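You operate a simulated robot arm through the tools that you are given. There is no shell and no other tool. Be economical: measure what you need, move in short steps, check, and stop when the job is done.

Carry out the task below with a simulated robot arm. There is one attempt and no reset: what you move stays moved.

## Task
Put one of the white bulbs from the top of the trestle table on the white shelf board. Then take the red spool and leave it on top of the yellow eraser.

It is judged by the outcome, as a careful person would: the job done as asked, and still so three seconds after it is handed in. It fails if anything else is knocked over, pushed out of place, dropped, spilled or broken.

## Robot
A 7-joint arm with a two-finger parallel gripper, fixed in place. Base frame: the origin is at the foot of the arm, x ahead of it, y to its left, z up; the work surface is at about z = 0. Lengths are in mm, angles in rad, forces in N, time in s.
With the tool pointing down near the work surface it reaches from about 240 to 620 mm from the base axis. Its first joint turns from -1.152 to 1.152 rad. Payload 2.6 kg.
Tool frame: the origin (TCP) lies between the finger pads and is the grasp point; the fingertips stand 30 mm ahead of it; z points along the fingers, y is the line along which they close. Largest opening 94 mm; finger width 28, thickness 10; the body of the gripper, 50 by 96 mm, starts 55 mm behind the TCP.
Orientation is that of the tool frame in the base frame, as a unit quaternion [w, x, y, z]. With the fingers straight down and closing along the base's y, the tool's x points along the base's -x, its y along +y and its z along -z.

## Interface
- The arm moves only by the tool servo_tool. Its argument "moves" is one flat list of numbers, 7 for each row, row after row: the turn, a rotation vector about the tool's x, y, z in rad, then the shift along the tool's x, y, z in mm, then the finger opening in mm, from 0 to 94. In form: [wx, wy, wz, dx, dy, dz, jaw, wx, wy, wz, dx, dy, dz, jaw, ...]. A call has 1 to 10 rows; each row is the pose to reach, as a shift and turn from the pose commanded when the call began, along the tool's axes at that moment. A row lasts 0.2 s, in which the tool goes at most 50 mm and 0.15 rad; a call with a longer step from one row to the next is refused whole, and so is a gripper value outside its range. A pose out of reach is approached as far as the arm can. The call stops where the force on the tool passes 40 N (or 10 N more than at its start, if that is more) or the arm is blocked; 0.2 s more then pass. Each finger travels about 72 mm/s and halts on what it meets, pressing with about 44 N; the grip force reading is that of the motor and also rises with nothing between the fingers. The clock runs only during rows and for 0.2 s after the last one: add rows that repeat a pose to give the fingers time. The reply holds the time, the measured pose of the TCP, the force on the tool along the base axes, the opening and the grip force, in the units named above and with some noise.
- Cameras (640 x 400 px; columns grow to the right, rows downward): "scene" is fixed at [49.2, 459.2, 543.3]; the picture's right is [-0.52, -0.86, 0.00], its down [-0.65, 0.39, -0.65] and it looks along [0.56, -0.34, -0.76] (base axes); focal length 336 px, centre (320, 200). "wrist" rides on the gripper at [-37, 0, -58] in the tool frame; the picture's right is [0.00, -1.00, 0.00], its down [0.97, 0.00, -0.24] and it looks along [0.24, 0.00, 0.97] (tool axes); focal length 218 px, centre (320, 200).
- camera(camera): a new picture of that camera. It takes no simulated time.
- pixel_to_xyz(camera, pixels): for up to 12 pixels [column, row] of the newest picture of that camera ("zoom" is the newest enlarged one), the place [x, y, z] in the base frame of the surface seen there, good to about 2 mm. It takes no simulated time.
- zoom(camera, box): a new picture of the part [left, top, right, bottom] of that camera's present view, enlarged. It takes no simulated time.
- close_job(): hands the job in; it is judged then, once.

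Go step by step. Measure first, check grasps and placings, and put right what went wrong. The budget is 80 turns and 46 pictures, counting those below and the enlarged ones. Unless the task says otherwise, let go and move clear before handing in, and close with one line.

The tools are called after "Call:" as name(argument=value, ...) on one line, values as JSON. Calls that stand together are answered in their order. servo_tool: Moves the arm, as the interface text tells. Its arguments: {"type":"object","properties":{"moves":{"type":"array","items":{"type":"number"}}},"required":["moves"]} The other tools are called the same way: camera (camera) takes a picture; pixel_to_xyz (camera, pixels) gives the place of the surface under pixels of a picture; zoom (camera, box) takes an enlarged picture of a part of a camera's view; close_job () hands the job in.

At the start:

```text
time_s: 0.0
tcp_pos: [338.2, 212.3, 266.3]
tool_rot: [0.0, 0.001, 1.0, 0.0]
force: [0.7, 1.3, 0.0]
opening: 93.9
finger_force: 0.1
```

scene: 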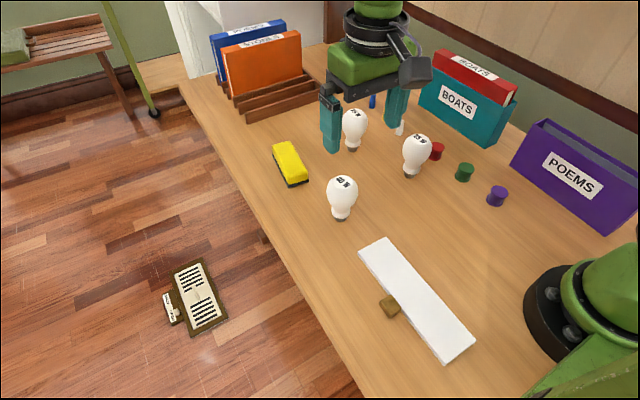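
wrist: 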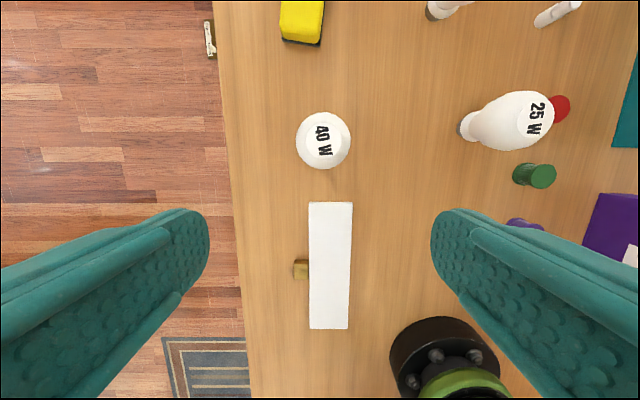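

The scene shows three white bulbs standing at about (342,197), (416,155) and (354,128), plus a white board at (415,298) with a brown block by it. I'll zoom in for detail and measure.

Call:
zoom(camera="scene", box=[310, 160, 510, 370])

Call:
pixel_to_xyz(camera="scene", pixels=[[342, 182], [340, 217], [341, 200], [384, 240], [362, 250], [472, 340], [445, 360], [415, 298], [391, 300], [395, 318], [400, 250], [418, 345]])

Call:
zoom(camera="scene", box=[250, 80, 530, 230])

Call:
pixel_to_xyz(camera="scene", pixels=[[437, 148], [437, 157], [465, 167], [290, 147], [274, 147], [299, 144], [307, 178], [287, 184], [290, 162], [417, 140], [411, 175], [403, 125]])

```text
1.90 times, centred on (410, 265) of scene
```

zoom: 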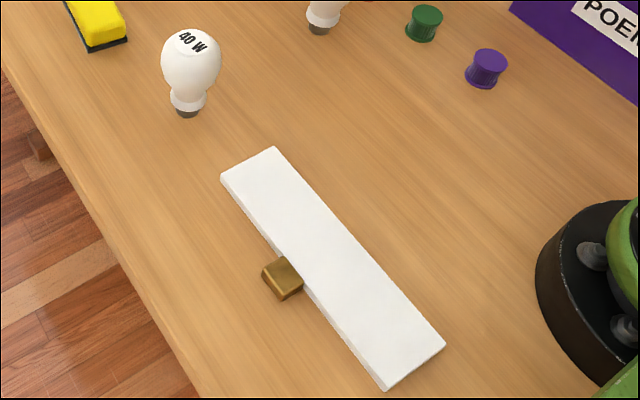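

```text
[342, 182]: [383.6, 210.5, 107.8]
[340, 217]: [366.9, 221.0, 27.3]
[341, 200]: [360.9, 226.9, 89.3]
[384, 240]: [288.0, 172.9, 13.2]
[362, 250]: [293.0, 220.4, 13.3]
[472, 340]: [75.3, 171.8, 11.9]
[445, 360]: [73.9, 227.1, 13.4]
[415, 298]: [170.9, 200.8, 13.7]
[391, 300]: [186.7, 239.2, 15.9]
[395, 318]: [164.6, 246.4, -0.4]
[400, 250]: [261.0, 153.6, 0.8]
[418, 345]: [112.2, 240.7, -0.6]
```

```text
2.29 times, centred on (390, 155) of scene
```

zoom: 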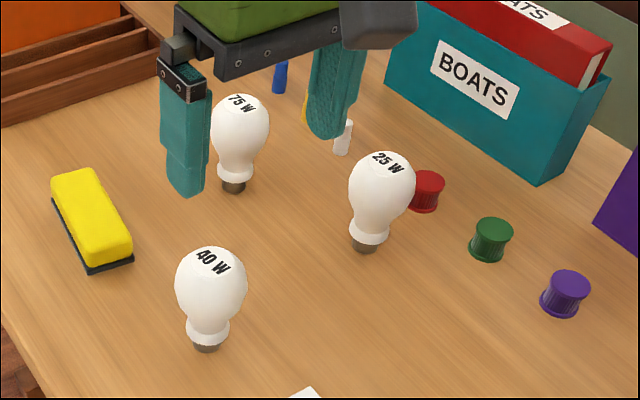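

```text
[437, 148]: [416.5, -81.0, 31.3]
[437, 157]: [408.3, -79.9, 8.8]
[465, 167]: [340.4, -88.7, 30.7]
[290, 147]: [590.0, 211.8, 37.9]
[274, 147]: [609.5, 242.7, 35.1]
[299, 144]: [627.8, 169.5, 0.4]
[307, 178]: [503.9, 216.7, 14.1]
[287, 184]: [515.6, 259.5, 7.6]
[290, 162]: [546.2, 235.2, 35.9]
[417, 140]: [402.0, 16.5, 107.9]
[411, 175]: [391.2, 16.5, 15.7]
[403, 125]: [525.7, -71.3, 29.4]
```

The board lies flat with its top at z≈13, x 75–293, y 174–224. The 40 W bulb is at about (386,208), about 60 mm wide and 108 tall. I'll move over it and check with the wrist camera.

Call:
servo_tool(moves=[0, 0, 0, -24, -2, 0, 94, 0, 0, 0, -48, -4, 20, 94, 0, 0, 0, -48, -4, 40, 94])

Call:
camera(camera="wrist")

Call:
zoom(camera="wrist", box=[240, 160, 400, 260])

```text
time_s: 0.8
tcp_pos: [386.3, 208.8, 227.0]
tool_rot: [0.0, 0.0, 1.0, 0.0]
force: [-0.4, -0.2, 0.4]
opening: 94.2
finger_force: 0.1
```

```text
41 pictures are left
```

wrist: 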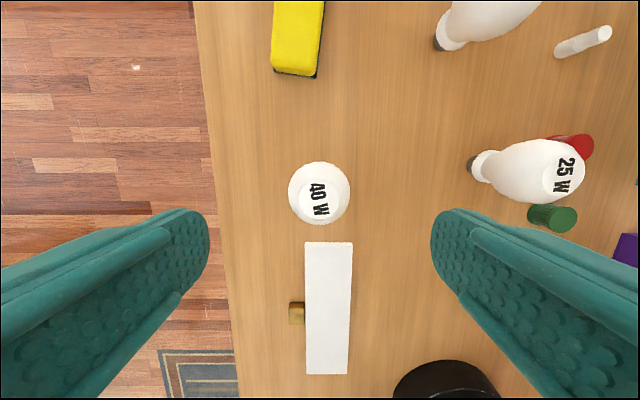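

```text
4.00 times, centred on (320, 210) of wrist
```

zoom: 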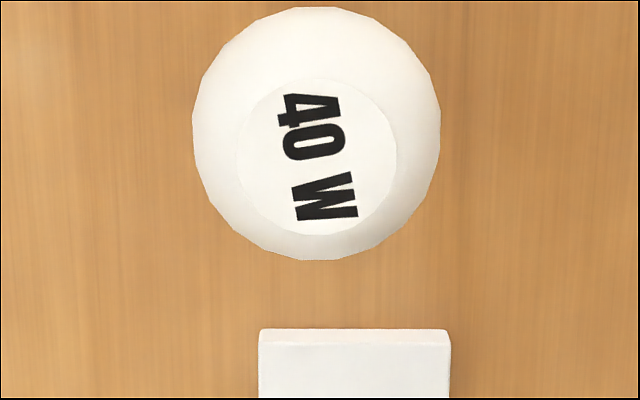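

The bulb centre works out at about (379.5, 209), radius 30, with its equator near z 77. I'll shift back 7 mm, go down to TCP z≈77 and then check.

Call:
servo_tool(moves=[0, 0, 0, 7, 0, 0, 94, 0, 0, 0, 7, 0, 40, 94, 0, 0, 0, 7, 0, 80, 94, 0, 0, 0, 7, 0, 120, 94, 0, 0, 0, 7, 0, 150, 94, 0, 0, 0, 7, 0, 150, 94])

Call:
camera(camera="wrist")

Call:
camera(camera="scene")

```text
time_s: 2.2
tcp_pos: [379.0, 209.7, 77.0]
tool_rot: [0.0, 0.001, 1.0, 0.0]
force: [-0.2, 0.6, 0.0]
opening: 94.0
finger_force: 0.1
```

```text
39 pictures are left
```

wrist: 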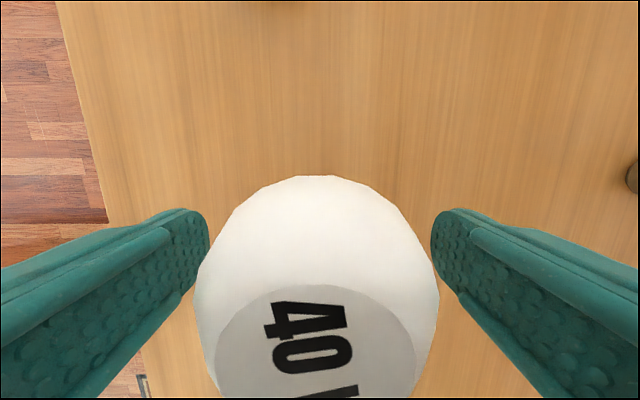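

```text
38 pictures are left
```

scene: 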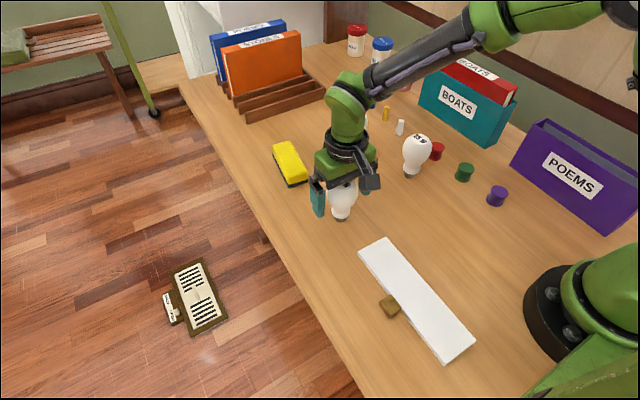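

The bulb is centred between the pads (cols 195–440 against fingers at 205 and 435). I'll close gently to just under its width.

Call:
servo_tool(moves=[0, 0, 0, 0, 0, 0, 70, 0, 0, 0, 0, 0, 0, 62, 0, 0, 0, 0, 0, 0, 57, 0, 0, 0, 0, 0, 0, 57])

```text
time_s: 3.2
tcp_pos: [379.7, 209.3, 77.2]
tool_rot: [0.0, 0.0, 1.0, 0.001]
force: [0.6, -0.7, 0.3]
opening: 59.1
finger_force: 18.5
```

The fingers hold the bulb at 59.1 mm with 18.5 N. Lift 40 mm and check.

Call:
servo_tool(moves=[0, 0, 0, 0, 0, -5, 56, 0, 0, 0, 0, 0, -20, 56, 0, 0, 0, 0, 0, -45, 56, 0, 0, 0, 0, 0, -45, 56])

Call:
zoom(camera="scene", box=[260, 120, 480, 260])

```text
time_s: 4.2
tcp_pos: [379.8, 209.4, 122.3]
tool_rot: [0.0, 0.0, 1.0, -0.001]
force: [-0.4, 0.5, -1.1]
opening: 58.9
finger_force: 18.0
```

```text
2.86 times, centred on (370, 190) of scene
```

zoom: 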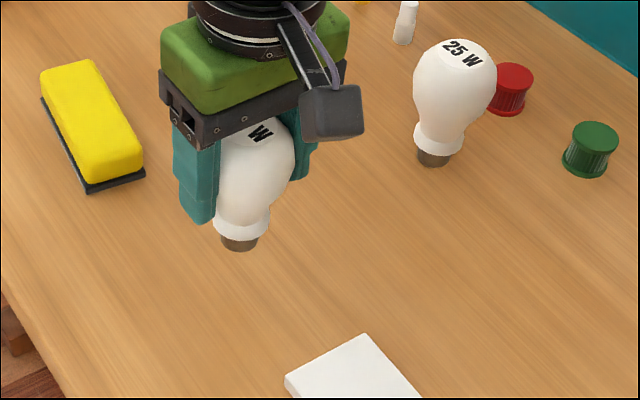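

The bulb hangs upright in the grip. The board's centreline is y≈197.5, so I'll carry the bulb to x≈250 at this height and look before lowering.

Call:
servo_tool(moves=[0, 0, 0, 15, -1, 0, 56, 0, 0, 0, 40, -4, 0, 56, 0, 0, 0, 70, -7, 0, 56, 0, 0, 0, 100, -10, 0, 56, 0, 0, 0, 122, -12, 0, 56, 0, 0, 0, 130, -12, 0, 56, 0, 0, 0, 130, -12, 0, 56])

Call:
zoom(camera="scene", box=[300, 180, 520, 370])

```text
time_s: 5.8
tcp_pos: [249.5, 196.1, 122.6]
tool_rot: [-0.001, 0.0, 1.0, 0.0]
force: [-0.2, 0.3, 1.0]
opening: 59.1
finger_force: 18.5
```

```text
2.11 times, centred on (410, 275) of scene
```

zoom: 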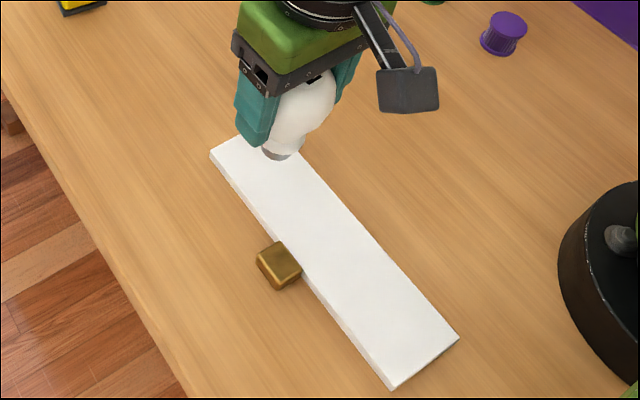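

The bulb is over the board's far end. I'll lower it slowly until contact (expected TCP z≈90.5).

Call:
servo_tool(moves=[0, 0, 0, 0, -1, 15, 56, 0, 0, 0, 0, -1, 26, 56, 0, 0, 0, 0, -1, 29, 56, 0, 0, 0, 0, -1, 30, 56, 0, 0, 0, 0, -1, 30.5, 56, 0, 0, 0, 0, -1, 30.5, 56])

Call:
zoom(camera="scene", box=[340, 190, 460, 265])

```text
time_s: 7.2
tcp_pos: [250.1, 196.5, 90.2]
tool_rot: [0.0, -0.001, 1.0, 0.0]
force: [0.2, 0.9, 0.7]
opening: 58.9
finger_force: 18.2
```

```text
5.33 times, centred on (400, 228) of scene
```

zoom: 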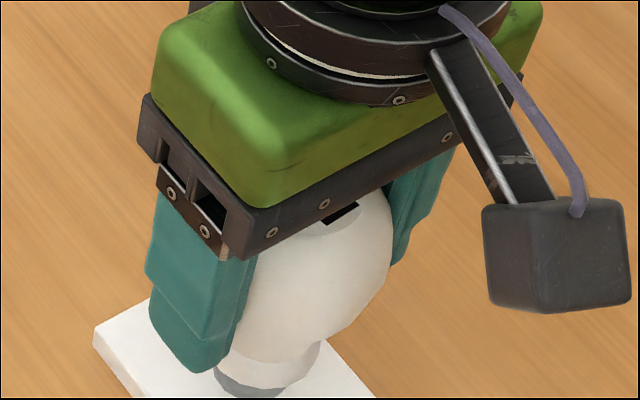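

There is no contact force yet, so I'll go down in half-millimetre steps.

Call:
servo_tool(moves=[0, 0, 0, 0, 0, 0.5, 56, 0, 0, 0, 0, 0, 1, 56, 0, 0, 0, 0, 0, 1, 56])

```text
time_s: 8.0
tcp_pos: [249.8, 197.2, 90.0]
tool_rot: [0.0, 0.0, 1.0, 0.0]
force: [0.9, -0.4, 0.1]
opening: 59.2
finger_force: 18.3
```

Call:
servo_tool(moves=[0, 0, 0, 0, 0, 0.5, 56, 0, 0, 0, 0, 0, 1, 56, 0, 0, 0, 0, 0, 1, 56])

Call:
zoom(camera="scene", box=[360, 220, 440, 270])

```text
time_s: 8.8
tcp_pos: [249.6, 197.3, 89.3]
tool_rot: [0.0, -0.001, 1.0, 0.0]
force: [0.2, 0.3, -0.1]
opening: 59.1
finger_force: 18.2
```

```text
8.00 times, centred on (400, 245) of scene
```

zoom: 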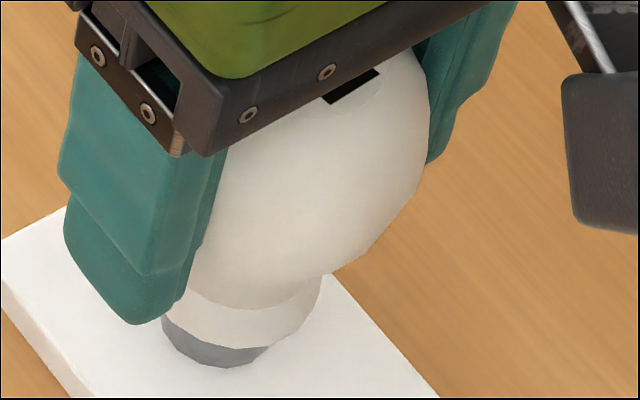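

Still no clear contact; the force readings are near zero. I'll continue down.

Call:
servo_tool(moves=[0, 0, 0, 0, 0, 0.5, 56, 0, 0, 0, 0, 0, 1, 56, 0, 0, 0, 0, 0, 1, 56])

Call:
pixel_to_xyz(camera="scene", pixels=[[380, 258], [390, 268], [400, 280], [410, 290], [420, 300], [365, 247]])

```text
time_s: 9.6
tcp_pos: [250.5, 195.8, 89.5]
tool_rot: [0.001, 0.0, 1.0, 0.0]
force: [0.3, 0.6, 9.2]
opening: 59.1
finger_force: 17.9
```

```text
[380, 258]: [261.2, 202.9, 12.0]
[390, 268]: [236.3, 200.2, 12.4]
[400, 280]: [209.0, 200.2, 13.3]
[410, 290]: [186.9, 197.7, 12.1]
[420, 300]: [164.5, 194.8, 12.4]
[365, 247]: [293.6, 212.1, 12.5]
```

There is a 9 N upward force, so the bulb is seated on the board. I'll ease back slightly and open the fingers gradually.

Call:
servo_tool(moves=[0, 0, 0, 0, 0, -0.5, 56, 0, 0, 0, 0, 0, -0.5, 59, 0, 0, 0, 0, 0, -0.5, 62, 0, 0, 0, 0, 0, -0.5, 68, 0, 0, 0, 0, 0, -0.5, 80, 0, 0, 0, 0, 0, -0.5, 94, 0, 0, 0, 0, 0, -0.5, 94])

Call:
camera(camera="scene")

Call:
camera(camera="wrist")

```text
time_s: 11.2
tcp_pos: [249.4, 195.7, 88.8]
tool_rot: [0.0, -0.001, 1.0, 0.0]
force: [0.3, 0.0, -1.0]
opening: 94.0
finger_force: 0.1
```

```text
33 pictures are left
```

scene: 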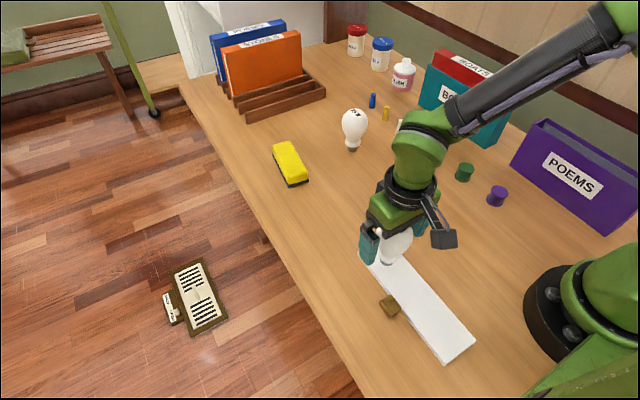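

```text
32 pictures are left
```

wrist: 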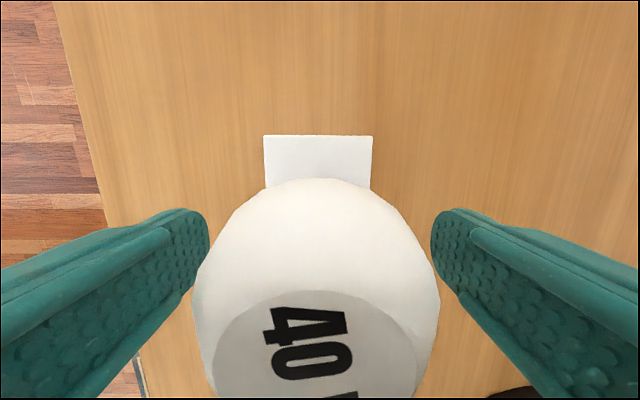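

The bulb stands free on the board. I'll rise straight up, then move over to view the red spool.

Call:
servo_tool(moves=[0, 0, 0, 0, 0, -15, 94, 0, 0, 0, 0, 0, -50, 94, 0, 0, 0, 0, 0, -95, 94, 0, 0, 0, 0, 0, -140, 94, 0, 0, 0, -30, -35, -155, 94, 0, 0, 0, -60, -80, -155, 94, 0, 0, 0, -90, -120, -155, 94, 0, 0, 0, -120, -160, -155, 94, 0, 0, 0, -140, -200, -155, 94, 0, 0, 0, -150, -240, -155, 94])

Call:
servo_tool(moves=[0, 0, 0, 0, -20, 0, 94, 0, 0, 0, 0, -37, 0, 94, 0, 0, 0, 0, -37, 0, 94])

Call:
camera(camera="wrist")

Call:
camera(camera="scene")

```text
refused: row 6 steps farther than a row can; nothing moved
```

```text
time_s: 12.0
tcp_pos: [249.2, 159.7, 87.8]
tool_rot: [0.0, 0.0, 1.0, -0.001]
force: [1.4, 0.4, 1.3]
opening: 93.8
finger_force: 0.0
```

```text
31 pictures are left
```

wrist: 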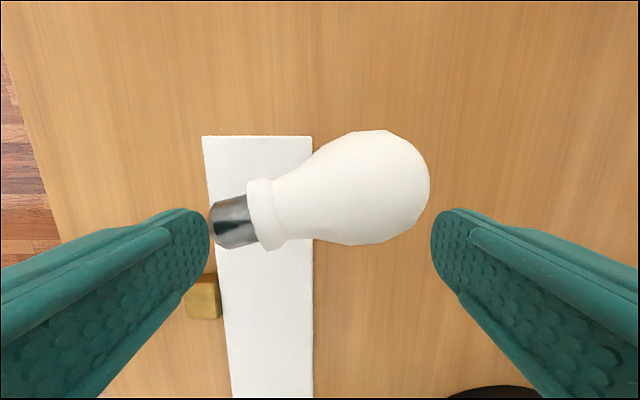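

```text
30 pictures are left
```

scene: 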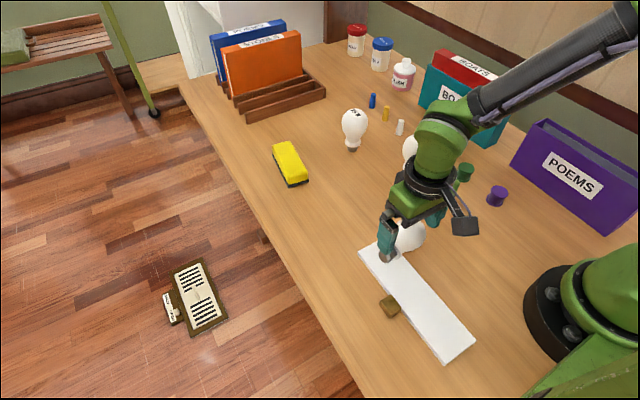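

My lift call was refused, because one row stepped too far, but the sideways move sent with it still ran. That tipped the bulb over between the fingers. I'll look closely and measure before moving again.

Call:
zoom(camera="scene", box=[360, 190, 480, 280])

Call:
pixel_to_xyz(camera="wrist", pixels=[[215, 225], [235, 220], [262, 213], [300, 200], [350, 190], [375, 185], [400, 180], [427, 180], [380, 133], [360, 243], [235, 245], [230, 198]])

```text
4.44 times, centred on (420, 235) of scene
```

zoom: 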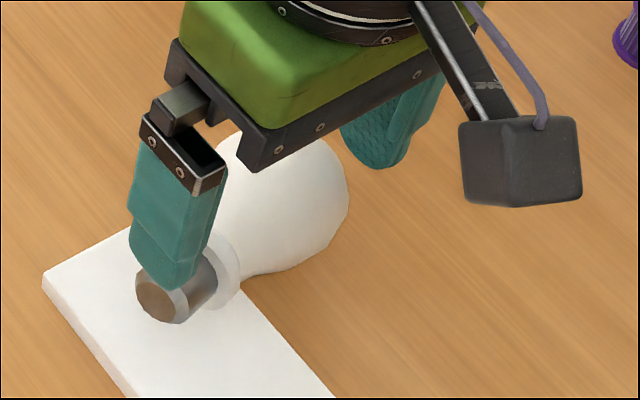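

```text
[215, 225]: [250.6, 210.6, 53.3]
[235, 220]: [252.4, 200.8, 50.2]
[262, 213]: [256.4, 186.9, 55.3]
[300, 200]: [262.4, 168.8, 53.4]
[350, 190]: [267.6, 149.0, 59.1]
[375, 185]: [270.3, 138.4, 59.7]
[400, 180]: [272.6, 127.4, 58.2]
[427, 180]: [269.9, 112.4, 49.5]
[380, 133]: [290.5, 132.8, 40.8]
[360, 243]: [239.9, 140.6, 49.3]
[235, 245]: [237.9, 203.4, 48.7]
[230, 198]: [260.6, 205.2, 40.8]
```

The bulb now lies tipped over: globe on the table near (268,138), neck on the board edge, cap at about (250,212). The fingers are clear above it, so I'll lift straight up and plan a regrasp that turns it upright.

Call:
servo_tool(moves=[0, 0, 0, 0, 0, -10, 94, 0, 0, 0, 0, 0, -40, 94, 0, 0, 0, 0, 0, -80, 94, 0, 0, 0, 0, 0, -120, 94, 0, 0, 0, 0, 0, -140, 94, 0, 0, 0, 0, 0, -140, 94])

Call:
camera(camera="wrist")

Call:
camera(camera="scene")

```text
time_s: 13.4
tcp_pos: [250.9, 158.6, 229.0]
tool_rot: [0.0, -0.001, 1.0, -0.001]
force: [-0.4, 0.8, -0.5]
opening: 94.2
finger_force: 0.2
```

```text
28 pictures are left
```

wrist: 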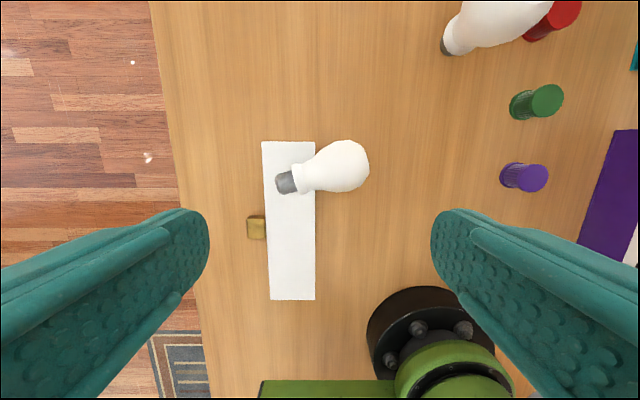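

```text
27 pictures are left
```

scene: 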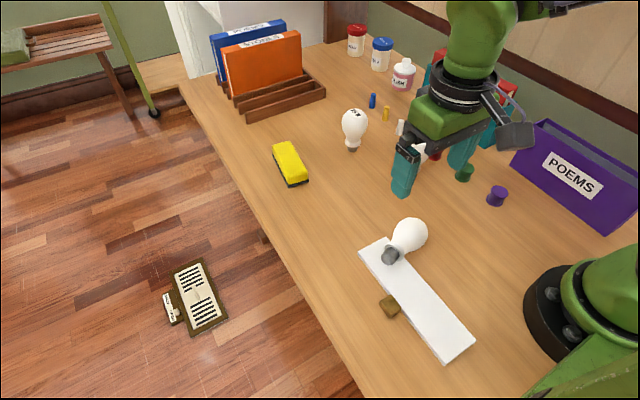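

The bulb is lying still and the board has not moved. Before grasping, I'll test in free air whether the arm reaches the final tilted pose, starting with the yaw above the board.

Call:
servo_tool(moves=[0, 0, 0.145, 0, 10, 0, 94, 0, 0, 0.29, -2, 20, 0, 94, 0, 0, 0.435, -4, 38, 0, 94, 0, 0, 0.58, -4, 38, 0, 94, 0, 0, 0.725, -4, 38, 0, 94, 0, 0, 0.87, -4, 38, 0, 94, 0, 0, 1.015, -4, 38, 0, 94, 0, 0, 1.16, -4, 38, 0, 94, 0, 0, 1.3, -4, 38, 0, 94, 0, 0, 1.354, -4, 38, 0, 94])

```text
time_s: 15.6
tcp_pos: [253.9, 196.9, 228.0]
tool_rot: [0.0, 0.627, 0.779, 0.0]
force: [-0.1, 0.8, -0.9]
opening: 93.9
finger_force: 0.0
```

The yaw is right. Now I'll test the tilt of −1.05 rad about the closing axis, down to z≈130.

Call:
servo_tool(moves=[0, -0.14, 0, 0, 0, 0, 94, 0, -0.28, 0, 0, 0, 10, 94, 0, -0.42, 0, 0, 0, 25, 94, 0, -0.56, 0, 0, 0, 40, 94, 0, -0.7, 0, 0, 0, 55, 94, 0, -0.84, 0, 0, 0, 70, 94, 0, -0.96, 0, 0, 0, 85, 94, 0, -1.05, 0, 0, 0, 98, 94, 0, -1.05, 0, 0, 0, 98, 94])

```text
time_s: 17.6
tcp_pos: [253.8, 196.8, 130.9]
tool_rot: [0.392, 0.541, 0.675, -0.313]
force: [-0.1, 0.5, -0.6]
opening: 93.7
finger_force: 0.1
```

60° is reachable. I'll test going on to 90°, which would let me grasp straight down.

Call:
servo_tool(moves=[0, -0.14, 0, 0, 0, 0, 94, 0, -0.28, 0, 0, 0, 0, 94, 0, -0.4, 0, 0, 0, 0, 94, 0, -0.52, 0, 0, 0, 0, 94, 0, -0.52, 0, 0, 0, 0, 94])

```text
time_s: 18.8
tcp_pos: [254.3, 197.7, 130.6]
tool_rot: [0.551, 0.443, 0.551, -0.443]
force: [0.2, 0.2, 0.1]
opening: 93.8
finger_force: 0.1
```

90° works at z 130. Check it also holds at the final height, z≈93.

Call:
servo_tool(moves=[0, 0, 0, 15, 0, 0, 94, 0, 0, 0, 38, 0, 0, 94, 0, 0, 0, 38, 0, 0, 94])

Call:
zoom(camera="scene", box=[280, 150, 520, 350])

```text
time_s: 19.4
tcp_pos: [252.1, 197.2, 104.0]
tool_rot: [0.549, 0.445, 0.551, -0.444]
force: [-3.3, -3.9, 11.2]
opening: 93.8
finger_force: 0.1
stopped in row 2: the force on the tool passed its limit (the readings are from after the stop); the commanded pose is now the measured one
```

```text
2.00 times, centred on (400, 250) of scene
```

zoom: 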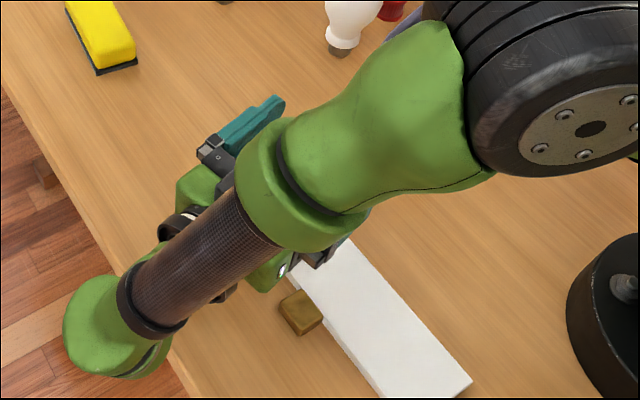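

At 104 mm the hand touched the table (11 N), so the final tilt has to be less than 90°. I'll back off upward and plan 30° before and 60° after.

Call:
servo_tool(moves=[0, 0, 0, -15, 0, 0, 94, 0, 0, 0, -45, 0, 0, 94, 0, 0.14, 0, -80, 0, 0, 94, 0, 0.28, 0, -110, 0, 0, 94, 0, 0.42, 0, -120, 0, 0, 94, 0, 0.56, 0, -120, 0, 0, 94, 0, 0.7, 0, -120, 0, 0, 94, 0, 0.84, 0, -120, 0, 0, 94, 0, 0.98, 0, -120, 0, 0, 94])

Call:
camera(camera="scene")

```text
time_s: 21.4
tcp_pos: [252.3, 198.2, 222.5]
tool_rot: [0.225, 0.602, 0.745, -0.182]
force: [0.8, -0.4, -0.5]
opening: 94.0
finger_force: 0.1
```

```text
25 pictures are left
```

scene: 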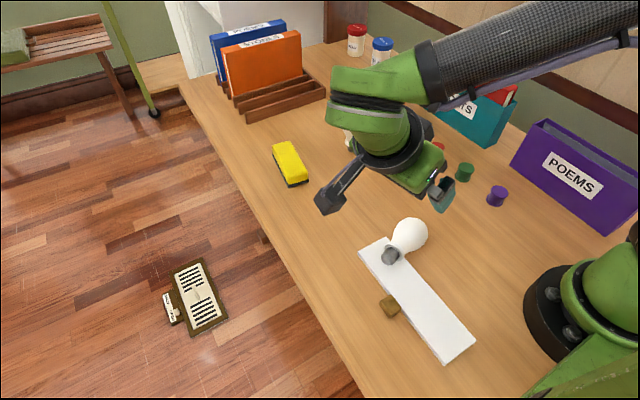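

Nothing was disturbed. I'll bring the tool back to vertical over the globe for a careful wrist view.

Call:
servo_tool(moves=[0, 0.12, 0, -8, 1, 10, 94, 0, 0.24, 0, -16, 2, 21, 94, 0, 0.36, 0, -24, 2.8, 32, 94, 0, 0.48, 0, -32, 2.8, 43, 94, 0, 0.59, 0, -39.3, 2.8, 52.8, 94, 0, 0.59, 0, -39.3, 2.8, 52.8, 94])

Call:
camera(camera="wrist")

Call:
zoom(camera="scene", box=[360, 200, 456, 260])

```text
time_s: 22.8
tcp_pos: [268.5, 138.1, 199.8]
tool_rot: [-0.002, 0.629, 0.778, 0.001]
force: [0.0, 0.5, -0.3]
opening: 93.8
finger_force: 0.1
```

```text
24 pictures are left
```

wrist: 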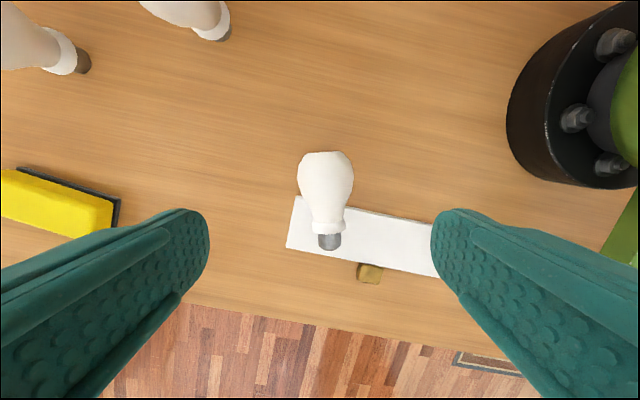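

```text
6.67 times, centred on (408, 230) of scene
```

zoom: 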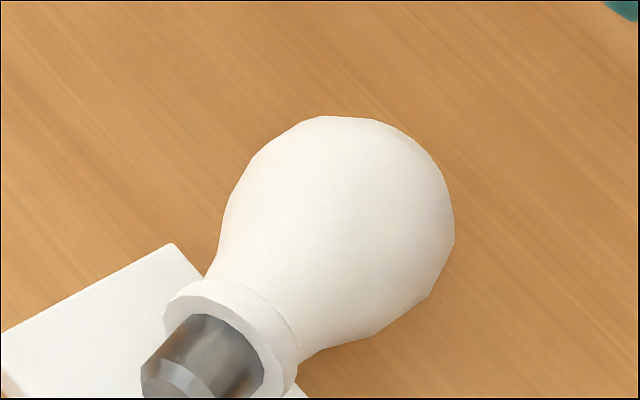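

In the wrist view the globe is centred at col 325, row 178, with the cap at (330,243). The axis is about 0.067 rad off my yaw and the cap end is slightly raised. I'll move to a pre-grasp pose tilted 0.6 rad, 90 mm back along the approach.

Call:
servo_tool(moves=[0.003, 0.1, -0.011, -10, 0, 15, 94, 0.0067, 0.2, -0.0217, -20, -0.7, 30, 94, 0.01, 0.3, -0.0325, -30, -1, 45, 94, 0.0134, 0.4, -0.0433, -40, -1.4, 59, 94, 0.0168, 0.5, -0.0542, -50, -1.8, 74, 94, 0.0201, 0.6, -0.065, -59.7, -2.1, 88.9, 94, 0.0201, 0.6, -0.065, -59.7, -2.1, 88.9, 94])

Call:
camera(camera="wrist")

```text
time_s: 24.4
tcp_pos: [278.9, 78.9, 111.8]
tool_rot: [-0.237, 0.576, 0.761, 0.18]
force: [-0.3, 0.7, 0.7]
opening: 93.8
finger_force: 0.0
```

```text
22 pictures are left
```

wrist: 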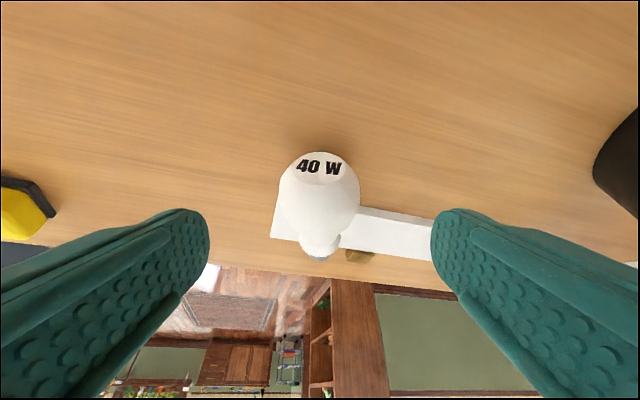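

The globe is centred (cols 279–360) and the bulb axis lines up. I'll advance along the tool axis to the grasp.

Call:
servo_tool(moves=[0, 0, 0, 0, 0, 25, 94, 0, 0, 0, 0, 0, 50, 94, 0, 0, 0, 0, 0, 70, 94, 0, 0, 0, 0, 0, 82, 94, 0, 0, 0, 0, 0, 89, 94, 0, 0, 0, 0, 0, 89, 94])

Call:
camera(camera="wrist")

```text
time_s: 25.8
tcp_pos: [265.3, 127.8, 39.4]
tool_rot: [-0.236, 0.576, 0.762, 0.179]
force: [-0.7, -0.1, 0.2]
opening: 94.2
finger_force: 0.0
```

```text
21 pictures are left
```

wrist: 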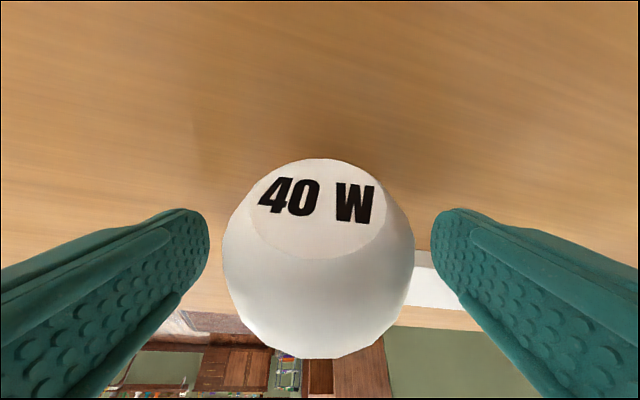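

The globe sits between the pads, about 7 mm ahead of the TCP. Closing gently.

Call:
servo_tool(moves=[0, 0, 0, 0, 0, 1, 75, 0, 0, 0, 0, 0, 1, 64, 0, 0, 0, 0, 0, 1, 58, 0, 0, 0, 0, 0, 1, 55, 0, 0, 0, 0, 0, 1, 55])

```text
time_s: 27.0
tcp_pos: [265.0, 128.9, 37.3]
tool_rot: [-0.237, 0.575, 0.762, 0.178]
force: [-0.6, 0.2, -0.6]
opening: 57.7
finger_force: 19.2
```

Gripped at 57.7 mm with 19 N. Lift straight up 90 mm and check.

Call:
servo_tool(moves=[0, 0, 0, 2.8, 0, -4.1, 54, 0, 0, 0, 11.3, 0, -16.5, 54, 0, 0, 0, 22.6, 0, -33, 54, 0, 0, 0, 36.7, 0, -53.6, 54, 0, 0, 0, 50.8, 0, -74.3, 54, 0, 0, 0, 50.8, 0, -74.3, 54])

Call:
zoom(camera="scene", box=[320, 120, 520, 260])

```text
time_s: 28.4
tcp_pos: [265.5, 126.4, 129.1]
tool_rot: [-0.236, 0.575, 0.762, 0.179]
force: [-0.4, -0.2, 0.5]
opening: 57.7
finger_force: 17.7
```

```text
2.86 times, centred on (420, 190) of scene
```

zoom: 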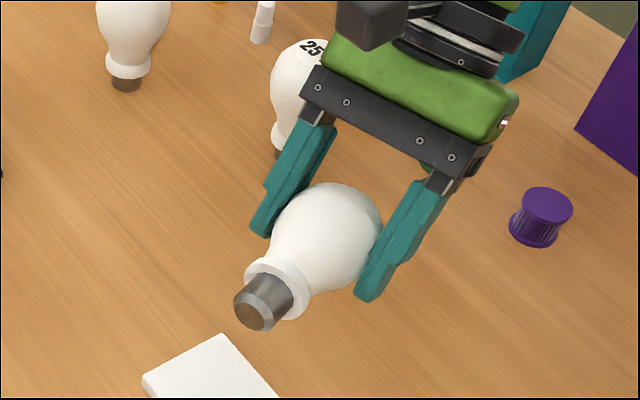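

The bulb is held firmly. Now I'll rotate it upright about the closing axis.

Call:
servo_tool(moves=[0, -0.14, 0, 0, 0, 0, 54, 0, -0.28, 0, 0, 0, 0, 54, 0, -0.42, 0, 0, 0, 0, 54, 0, -0.56, 0, 0, 0, 0, 54, 0, -0.7, 0, 0, 0, 0, 54, 0, -0.84, 0, 0, 0, 0, 54, 0, -0.98, 0, 0, 0, 0, 54, 0, -1.12, 0, 0, 0, 0, 54, 0, -1.26, 0, 0, 0, 0, 54, 0, -1.4, 0, 0, 0, 0, 54])

Call:
servo_tool(moves=[0, -0.1, 0, 0, 0, 0, 54, 0, -0.2, 0, 0, 0, 0, 54, 0, -0.2, 0, 0, 0, 0, 54])

Call:
zoom(camera="scene", box=[300, 120, 540, 290])

```text
time_s: 30.6
tcp_pos: [264.6, 127.2, 128.6]
tool_rot: [0.311, 0.555, 0.735, -0.234]
force: [0.5, 0.6, -0.2]
opening: 58.0
finger_force: 18.3
```

```text
time_s: 31.4
tcp_pos: [266.3, 126.4, 128.4]
tool_rot: [0.382, 0.529, 0.701, -0.289]
force: [0.9, -0.4, -0.4]
opening: 57.9
finger_force: 18.2
```

```text
2.35 times, centred on (420, 205) of scene
```

zoom: 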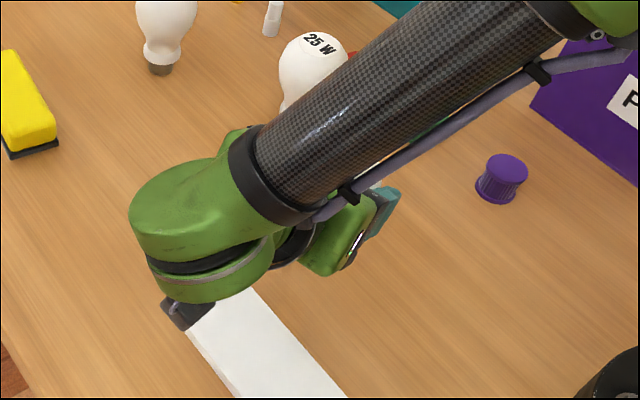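

The arm hides the bulb from the scene camera, so I'll use the wrist camera to level the label on top of the bulb.

Call:
zoom(camera="wrist", box=[200, 140, 440, 390])

```text
1.60 times, centred on (320, 265) of wrist
```

zoom: 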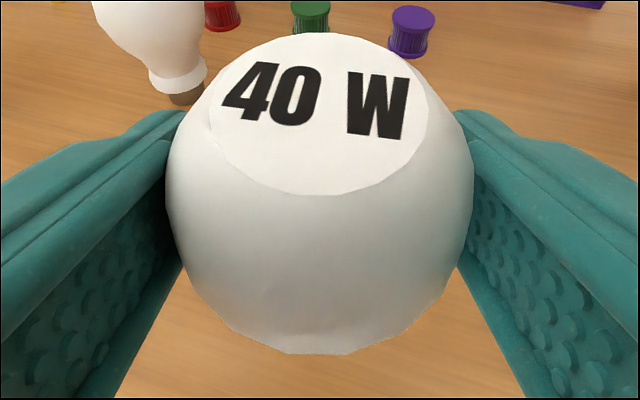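

Call:
pixel_to_xyz(camera="zoom", pixels=[[320, 190], [213, 125], [425, 120], [319, 115], [265, 70], [375, 70], [320, 45], [245, 170], [395, 165], [319, 270]])

```text
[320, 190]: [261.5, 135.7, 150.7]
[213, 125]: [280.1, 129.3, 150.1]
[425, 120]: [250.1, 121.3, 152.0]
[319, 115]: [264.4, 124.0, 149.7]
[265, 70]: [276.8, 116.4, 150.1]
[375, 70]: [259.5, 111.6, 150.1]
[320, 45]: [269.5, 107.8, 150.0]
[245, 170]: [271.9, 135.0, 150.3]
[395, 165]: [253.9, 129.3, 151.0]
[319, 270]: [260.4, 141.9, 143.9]
```

The label is level (z≈150 all over), so the bulb is upright with its axis at about (265,122) and its bottom near z 42. I'll move horizontally over the board to about (250,197).

Call:
servo_tool(moves=[0, 0, 0, 5, 0.8, -8, 54, 0, 0, 0, 15, 2.2, -23, 54, 0, 0, 0, 27, 4, -42, 54, 0, 0, 0, 37, 5.4, -57.5, 54, 0, 0, 0, 41.3, 6, -64.1, 54, 0, 0, 0, 41.3, 6, -64.1, 54])

Call:
zoom(camera="wrist", box=[200, 140, 440, 390])

Call:
pixel_to_xyz(camera="zoom", pixels=[[320, 190], [213, 125], [425, 120], [319, 115], [265, 70], [375, 70], [320, 45], [245, 170], [395, 165]])

Call:
camera(camera="scene")

```text
time_s: 32.8
tcp_pos: [248.1, 203.5, 128.2]
tool_rot: [0.382, 0.529, 0.701, -0.289]
force: [0.6, -0.1, -0.2]
opening: 57.6
finger_force: 17.9
```

```text
1.60 times, centred on (320, 265) of wrist
```

zoom: 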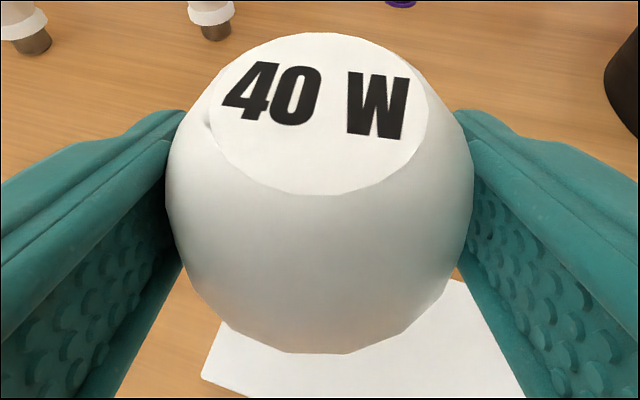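

```text
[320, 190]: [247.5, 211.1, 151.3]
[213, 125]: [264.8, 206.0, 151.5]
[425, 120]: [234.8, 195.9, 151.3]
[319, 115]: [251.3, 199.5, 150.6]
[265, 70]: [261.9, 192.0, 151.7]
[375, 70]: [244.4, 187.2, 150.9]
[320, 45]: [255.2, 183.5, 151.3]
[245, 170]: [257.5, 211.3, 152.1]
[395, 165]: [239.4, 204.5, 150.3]
```

```text
16 pictures are left
```

scene: 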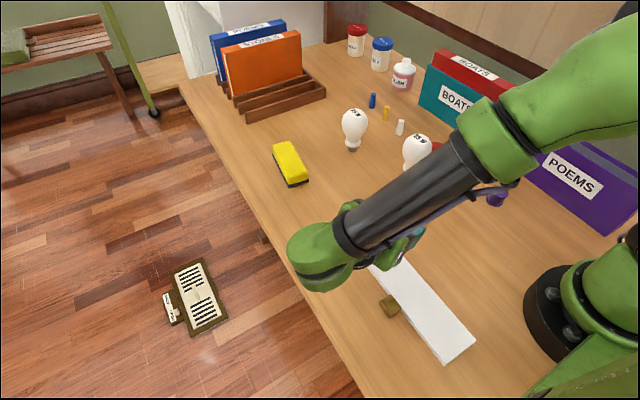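

Still level, with the axis at about (251,198) above the board. Lowering 28 mm, then in small steps.

Call:
servo_tool(moves=[0, 0, 0, 8.4, 0, 5.4, 54, 0, 0, 0, 16.8, 0, 10.8, 54, 0, 0, 0, 21.9, 0, 14.1, 54, 0, 0, 0, 23.5, 0, 15.2, 54, 0, 0, 0, 23.5, 0, 15.2, 54])

Call:
servo_tool(moves=[0, 0, 0, 0.5, 0, 0.3, 54, 0, 0, 0, 0.84, 0, 0.54, 54, 0, 0, 0, 0.84, 0, 0.54, 54])

```text
time_s: 34.0
tcp_pos: [249.5, 202.4, 101.5]
tool_rot: [0.381, 0.529, 0.701, -0.289]
force: [1.3, -0.6, -0.1]
opening: 57.6
finger_force: 17.9
```

```text
time_s: 34.8
tcp_pos: [249.3, 200.9, 99.2]
tool_rot: [0.381, 0.529, 0.701, -0.288]
force: [-0.4, -0.4, -0.1]
opening: 57.7
finger_force: 18.0
```

Call:
servo_tool(moves=[0, 0, 0, 0.42, 0, 0.27, 54, 0, 0, 0, 0.84, 0, 0.54, 54, 0, 0, 0, 0.84, 0, 0.54, 54])

```text
time_s: 35.6
tcp_pos: [249.8, 202.0, 97.4]
tool_rot: [0.383, 0.528, 0.701, -0.288]
force: [-0.4, 0.3, -0.6]
opening: 57.7
finger_force: 18.2
```

No contact yet; continue a further millimetre.

Call:
servo_tool(moves=[0, 0, 0, 0.42, 0, 0.27, 54, 0, 0, 0, 0.84, 0, 0.54, 54, 0, 0, 0, 0.84, 0, 0.54, 54])

```text
time_s: 36.4
tcp_pos: [250.2, 201.8, 96.7]
tool_rot: [0.382, 0.529, 0.7, -0.289]
force: [-1.1, 0.7, -0.1]
opening: 57.6
finger_force: 17.2
```

Call:
servo_tool(moves=[0, 0, 0, 0.42, 0, 0.27, 54, 0, 0, 0, 0.84, 0, 0.54, 54, 0, 0, 0, 0.84, 0, 0.54, 54])

```text
time_s: 37.2
tcp_pos: [250.4, 202.1, 96.6]
tool_rot: [0.383, 0.529, 0.7, -0.289]
force: [0.1, -0.8, 0.1]
opening: 57.6
finger_force: 17.7
```

Call:
servo_tool(moves=[0, 0, 0, 0.42, 0, 0.27, 54, 0, 0, 0, 0.84, 0, 0.54, 54, 0, 0, 0, 0.84, 0, 0.54, 54])

Call:
zoom(camera="wrist", box=[200, 140, 440, 390])

Call:
pixel_to_xyz(camera="zoom", pixels=[[320, 185], [220, 125], [420, 120], [319, 115], [265, 70], [375, 70], [320, 45], [245, 165], [395, 160]])

```text
time_s: 38.0
tcp_pos: [250.6, 201.5, 96.0]
tool_rot: [0.382, 0.529, 0.701, -0.288]
force: [0.4, -3.2, 11.3]
opening: 57.8
finger_force: 18.0
```

```text
1.60 times, centred on (320, 265) of wrist
```

zoom: 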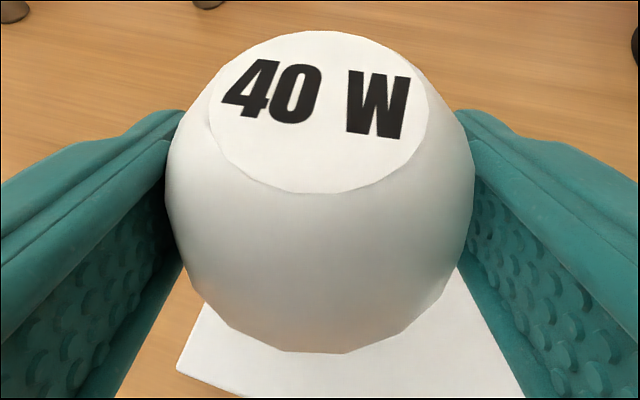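

```text
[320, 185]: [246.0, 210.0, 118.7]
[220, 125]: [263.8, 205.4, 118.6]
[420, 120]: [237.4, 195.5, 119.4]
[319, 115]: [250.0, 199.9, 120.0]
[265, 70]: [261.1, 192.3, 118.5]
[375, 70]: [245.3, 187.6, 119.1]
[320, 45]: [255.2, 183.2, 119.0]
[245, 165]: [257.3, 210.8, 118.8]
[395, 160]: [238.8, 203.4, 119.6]
```

There is an 11 N contact and the label is level at z≈119, as expected for a bulb standing on the board. Ease off half a millimetre and open slowly.

Call:
servo_tool(moves=[0, 0, 0, -0.4, 0, -0.25, 54, 0, 0, 0, -0.4, 0, -0.25, 57, 0, 0, 0, -0.4, 0, -0.25, 60, 0, 0, 0, -0.4, 0, -0.25, 64, 0, 0, 0, -0.4, 0, -0.25, 72, 0, 0, 0, -0.4, 0, -0.25, 84, 0, 0, 0, -0.4, 0, -0.25, 94, 0, 0, 0, -0.4, 0, -0.25, 94])

Call:
camera(camera="wrist")

```text
time_s: 39.8
tcp_pos: [249.8, 202.7, 96.1]
tool_rot: [0.382, 0.528, 0.701, -0.288]
force: [-0.2, -0.4, -0.2]
opening: 94.2
finger_force: 0.1
```

```text
14 pictures are left
```

wrist: 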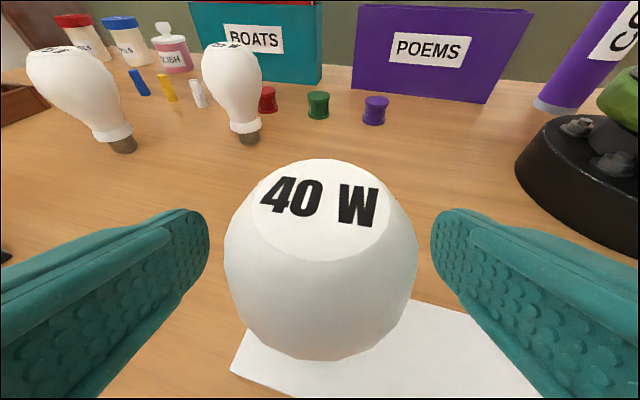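

The bulb stands free and level. I'll back straight out along the tool axis, then rise.

Call:
servo_tool(moves=[0, 0, 0, 0, 0, -12, 94, 0, 0, 0, 0, 0, -32, 94, 0, 0, 0, 0, 0, -60, 94, 0, 0, 0, 0, 0, -70, 94, 0, 0, 0, -33.6, 0, -92, 94, 0, 0, 0, -67, 0, -113, 94, 0, 0, 0, -101, 0, -135, 94, 0, 0, 0, -126, 0, -151, 94, 0, 0, 0, -126, 0, -151, 94])

Call:
camera(camera="scene")

```text
time_s: 41.8
tcp_pos: [234.5, 258.5, 284.1]
tool_rot: [0.382, 0.529, 0.701, -0.287]
force: [0.7, 0.4, -0.9]
opening: 94.1
finger_force: 0.0
```

```text
13 pictures are left
```

scene: 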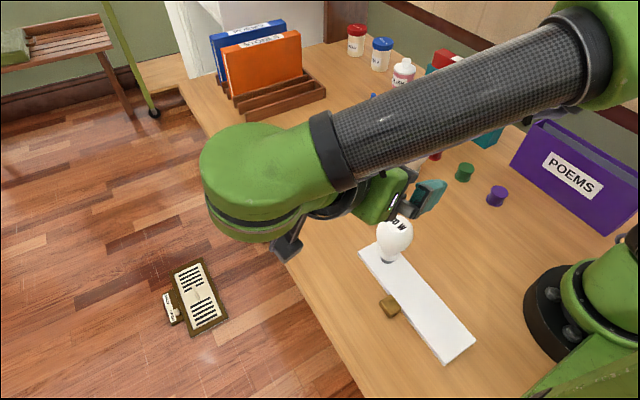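

The bulb stands on the board at about (393,240). Now I'll untilt the tool to vertical, staying high.

Call:
servo_tool(moves=[0, 0.14, 0, 0, 0, 0, 70, 0, 0.28, 0, 0, 0, 0, 70, 0, 0.42, 0, 0, 0, 0, 70, 0, 0.56, 0, 0, 0, 0, 70, 0, 0.7, 0, 0, 0, 0, 70, 0, 0.84, 0, 0, 0, 0, 70, 0, 0.99, 0, 0, 0, 0, 70, 0, 0.99, 0, 0, 0, 0, 70])

```text
time_s: 43.6
tcp_pos: [233.2, 258.2, 282.9]
tool_rot: [0.003, 0.602, 0.798, -0.003]
force: [-0.6, 0.6, 0.0]
opening: 69.9
finger_force: 0.0
```

The tool is vertical again. Moving high over to the red spool and turning so the fingers close along base x.

Call:
servo_tool(moves=[0, 0, 0.035, -40, 8, 0, 70, 0, 0, 0.07, -85, 17, 0, 70, 0, 0, 0.105, -130, 26, 0, 70, 0, 0, 0.14, -175, 35, 0, 70, 0, 0, 0.175, -220, 44, 0, 70, 0, 0, 0.21, -265, 53, 0, 70, 0, 0, 0.245, -310, 62, 20, 70, 0, 0, 0.279, -345, 69, 40, 70, 0, 0, 0.279, -361, 70.3, 60, 70, 0, 0, 0.279, -361, 70.3, 60, 70])

Call:
camera(camera="wrist")

Call:
camera(camera="scene")

```text
time_s: 45.8
tcp_pos: [399.4, -72.3, 226.3]
tool_rot: [0.003, 0.707, 0.707, -0.002]
force: [0.5, -0.2, 0.2]
opening: 70.1
finger_force: 0.0
```

```text
12 pictures are left
```

wrist: 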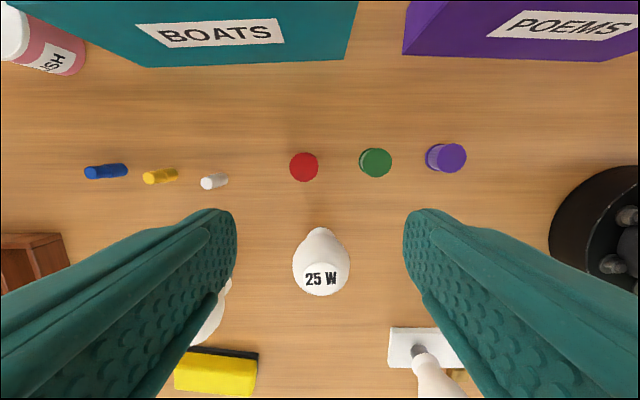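

```text
11 pictures are left
```

scene: 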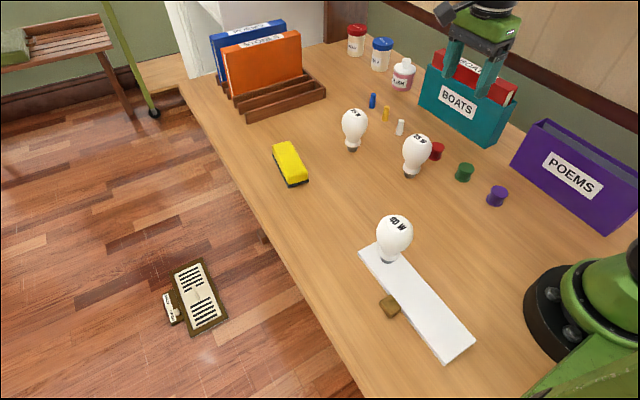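

The red spool is at wrist (304,167), with the bulb and the BOATS box on either side. I'll measure exact positions for the spool, neighbours and eraser.

Call:
pixel_to_xyz(camera="wrist", pixels=[[304, 167], [293, 167], [315, 167], [304, 157], [304, 178], [375, 162], [250, 65], [250, 5], [320, 285], [296, 265], [347, 265]])

Call:
pixel_to_xyz(camera="scene", pixels=[[274, 148], [290, 142], [305, 173], [287, 182], [282, 150], [297, 174], [290, 162], [276, 158], [298, 155], [293, 141], [285, 175]])

```text
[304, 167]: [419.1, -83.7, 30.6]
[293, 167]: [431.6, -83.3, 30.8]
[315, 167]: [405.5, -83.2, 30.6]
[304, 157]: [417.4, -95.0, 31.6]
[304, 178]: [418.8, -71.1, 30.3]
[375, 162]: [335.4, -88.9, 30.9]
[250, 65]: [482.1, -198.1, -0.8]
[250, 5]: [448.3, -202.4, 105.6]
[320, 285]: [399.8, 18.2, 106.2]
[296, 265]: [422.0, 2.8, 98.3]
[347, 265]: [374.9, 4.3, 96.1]
```

```text
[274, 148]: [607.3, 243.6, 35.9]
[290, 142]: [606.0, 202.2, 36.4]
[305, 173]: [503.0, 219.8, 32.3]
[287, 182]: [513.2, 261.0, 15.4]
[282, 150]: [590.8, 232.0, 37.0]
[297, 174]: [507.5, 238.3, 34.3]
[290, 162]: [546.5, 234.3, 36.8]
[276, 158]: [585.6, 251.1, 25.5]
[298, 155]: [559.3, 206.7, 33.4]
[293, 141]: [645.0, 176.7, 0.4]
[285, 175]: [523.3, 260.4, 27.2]
```

The spool is centred at (418.5, −83.5), top z 31; its neighbours are well clear. The eraser top is at z≈36.5. Descend part way over the spool and check.

Call:
servo_tool(moves=[0, 0.007, 0, -5, 10, 20, 65, 0, 0.007, 0, -10, 19.1, 60, 65, 0, 0.007, 0, -10, 19.1, 100, 65, 0, 0.007, 0, -10, 19.1, 140, 65, 0, 0.007, 0, -10, 19.1, 150, 65, 0, 0.007, 0, -10, 19.1, 150, 65])

Call:
camera(camera="wrist")

Call:
pixel_to_xyz(camera="wrist", pixels=[[320, 205], [300, 205], [340, 205], [320, 190], [320, 220], [270, 205], [370, 205]])

```text
time_s: 47.2
tcp_pos: [420.4, -81.3, 77.2]
tool_rot: [0.001, 0.708, 0.706, 0.001]
force: [-0.1, -0.6, 0.1]
opening: 64.9
finger_force: 0.1
```

```text
10 pictures are left
```

wrist: 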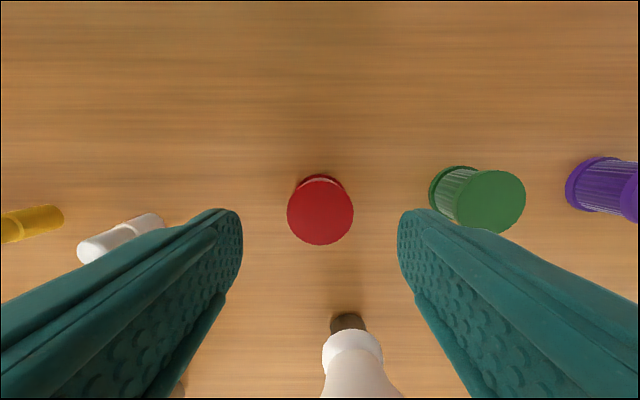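

```text
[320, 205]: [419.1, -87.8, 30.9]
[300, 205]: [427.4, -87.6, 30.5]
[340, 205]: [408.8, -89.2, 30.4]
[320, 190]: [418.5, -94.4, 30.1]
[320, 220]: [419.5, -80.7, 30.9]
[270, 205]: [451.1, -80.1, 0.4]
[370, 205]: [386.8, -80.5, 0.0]
```

The spool is centred (cols 287–354, top centre near y −85). Shift 2 mm, descend to z≈35 and close.

Call:
servo_tool(moves=[0, 0, 0, -2, 0, 15, 65, 0, 0, 0, -2, 0, 32, 65, 0, 0, 0, -2, 0, 41.5, 65, 0, 0, 0, -2, 0, 41.5, 65, 0, 0, 0, -2, 0, 41.5, 45, 0, 0, 0, -2, 0, 41.5, 32, 0, 0, 0, -2, 0, 41.5, 28, 0, 0, 0, -2, 0, 41.5, 28])

```text
time_s: 49.0
tcp_pos: [419.9, -83.1, 34.9]
tool_rot: [0.0, 0.708, 0.707, 0.0]
force: [-0.9, -0.5, 4.1]
opening: 29.7
finger_force: 44.4
```

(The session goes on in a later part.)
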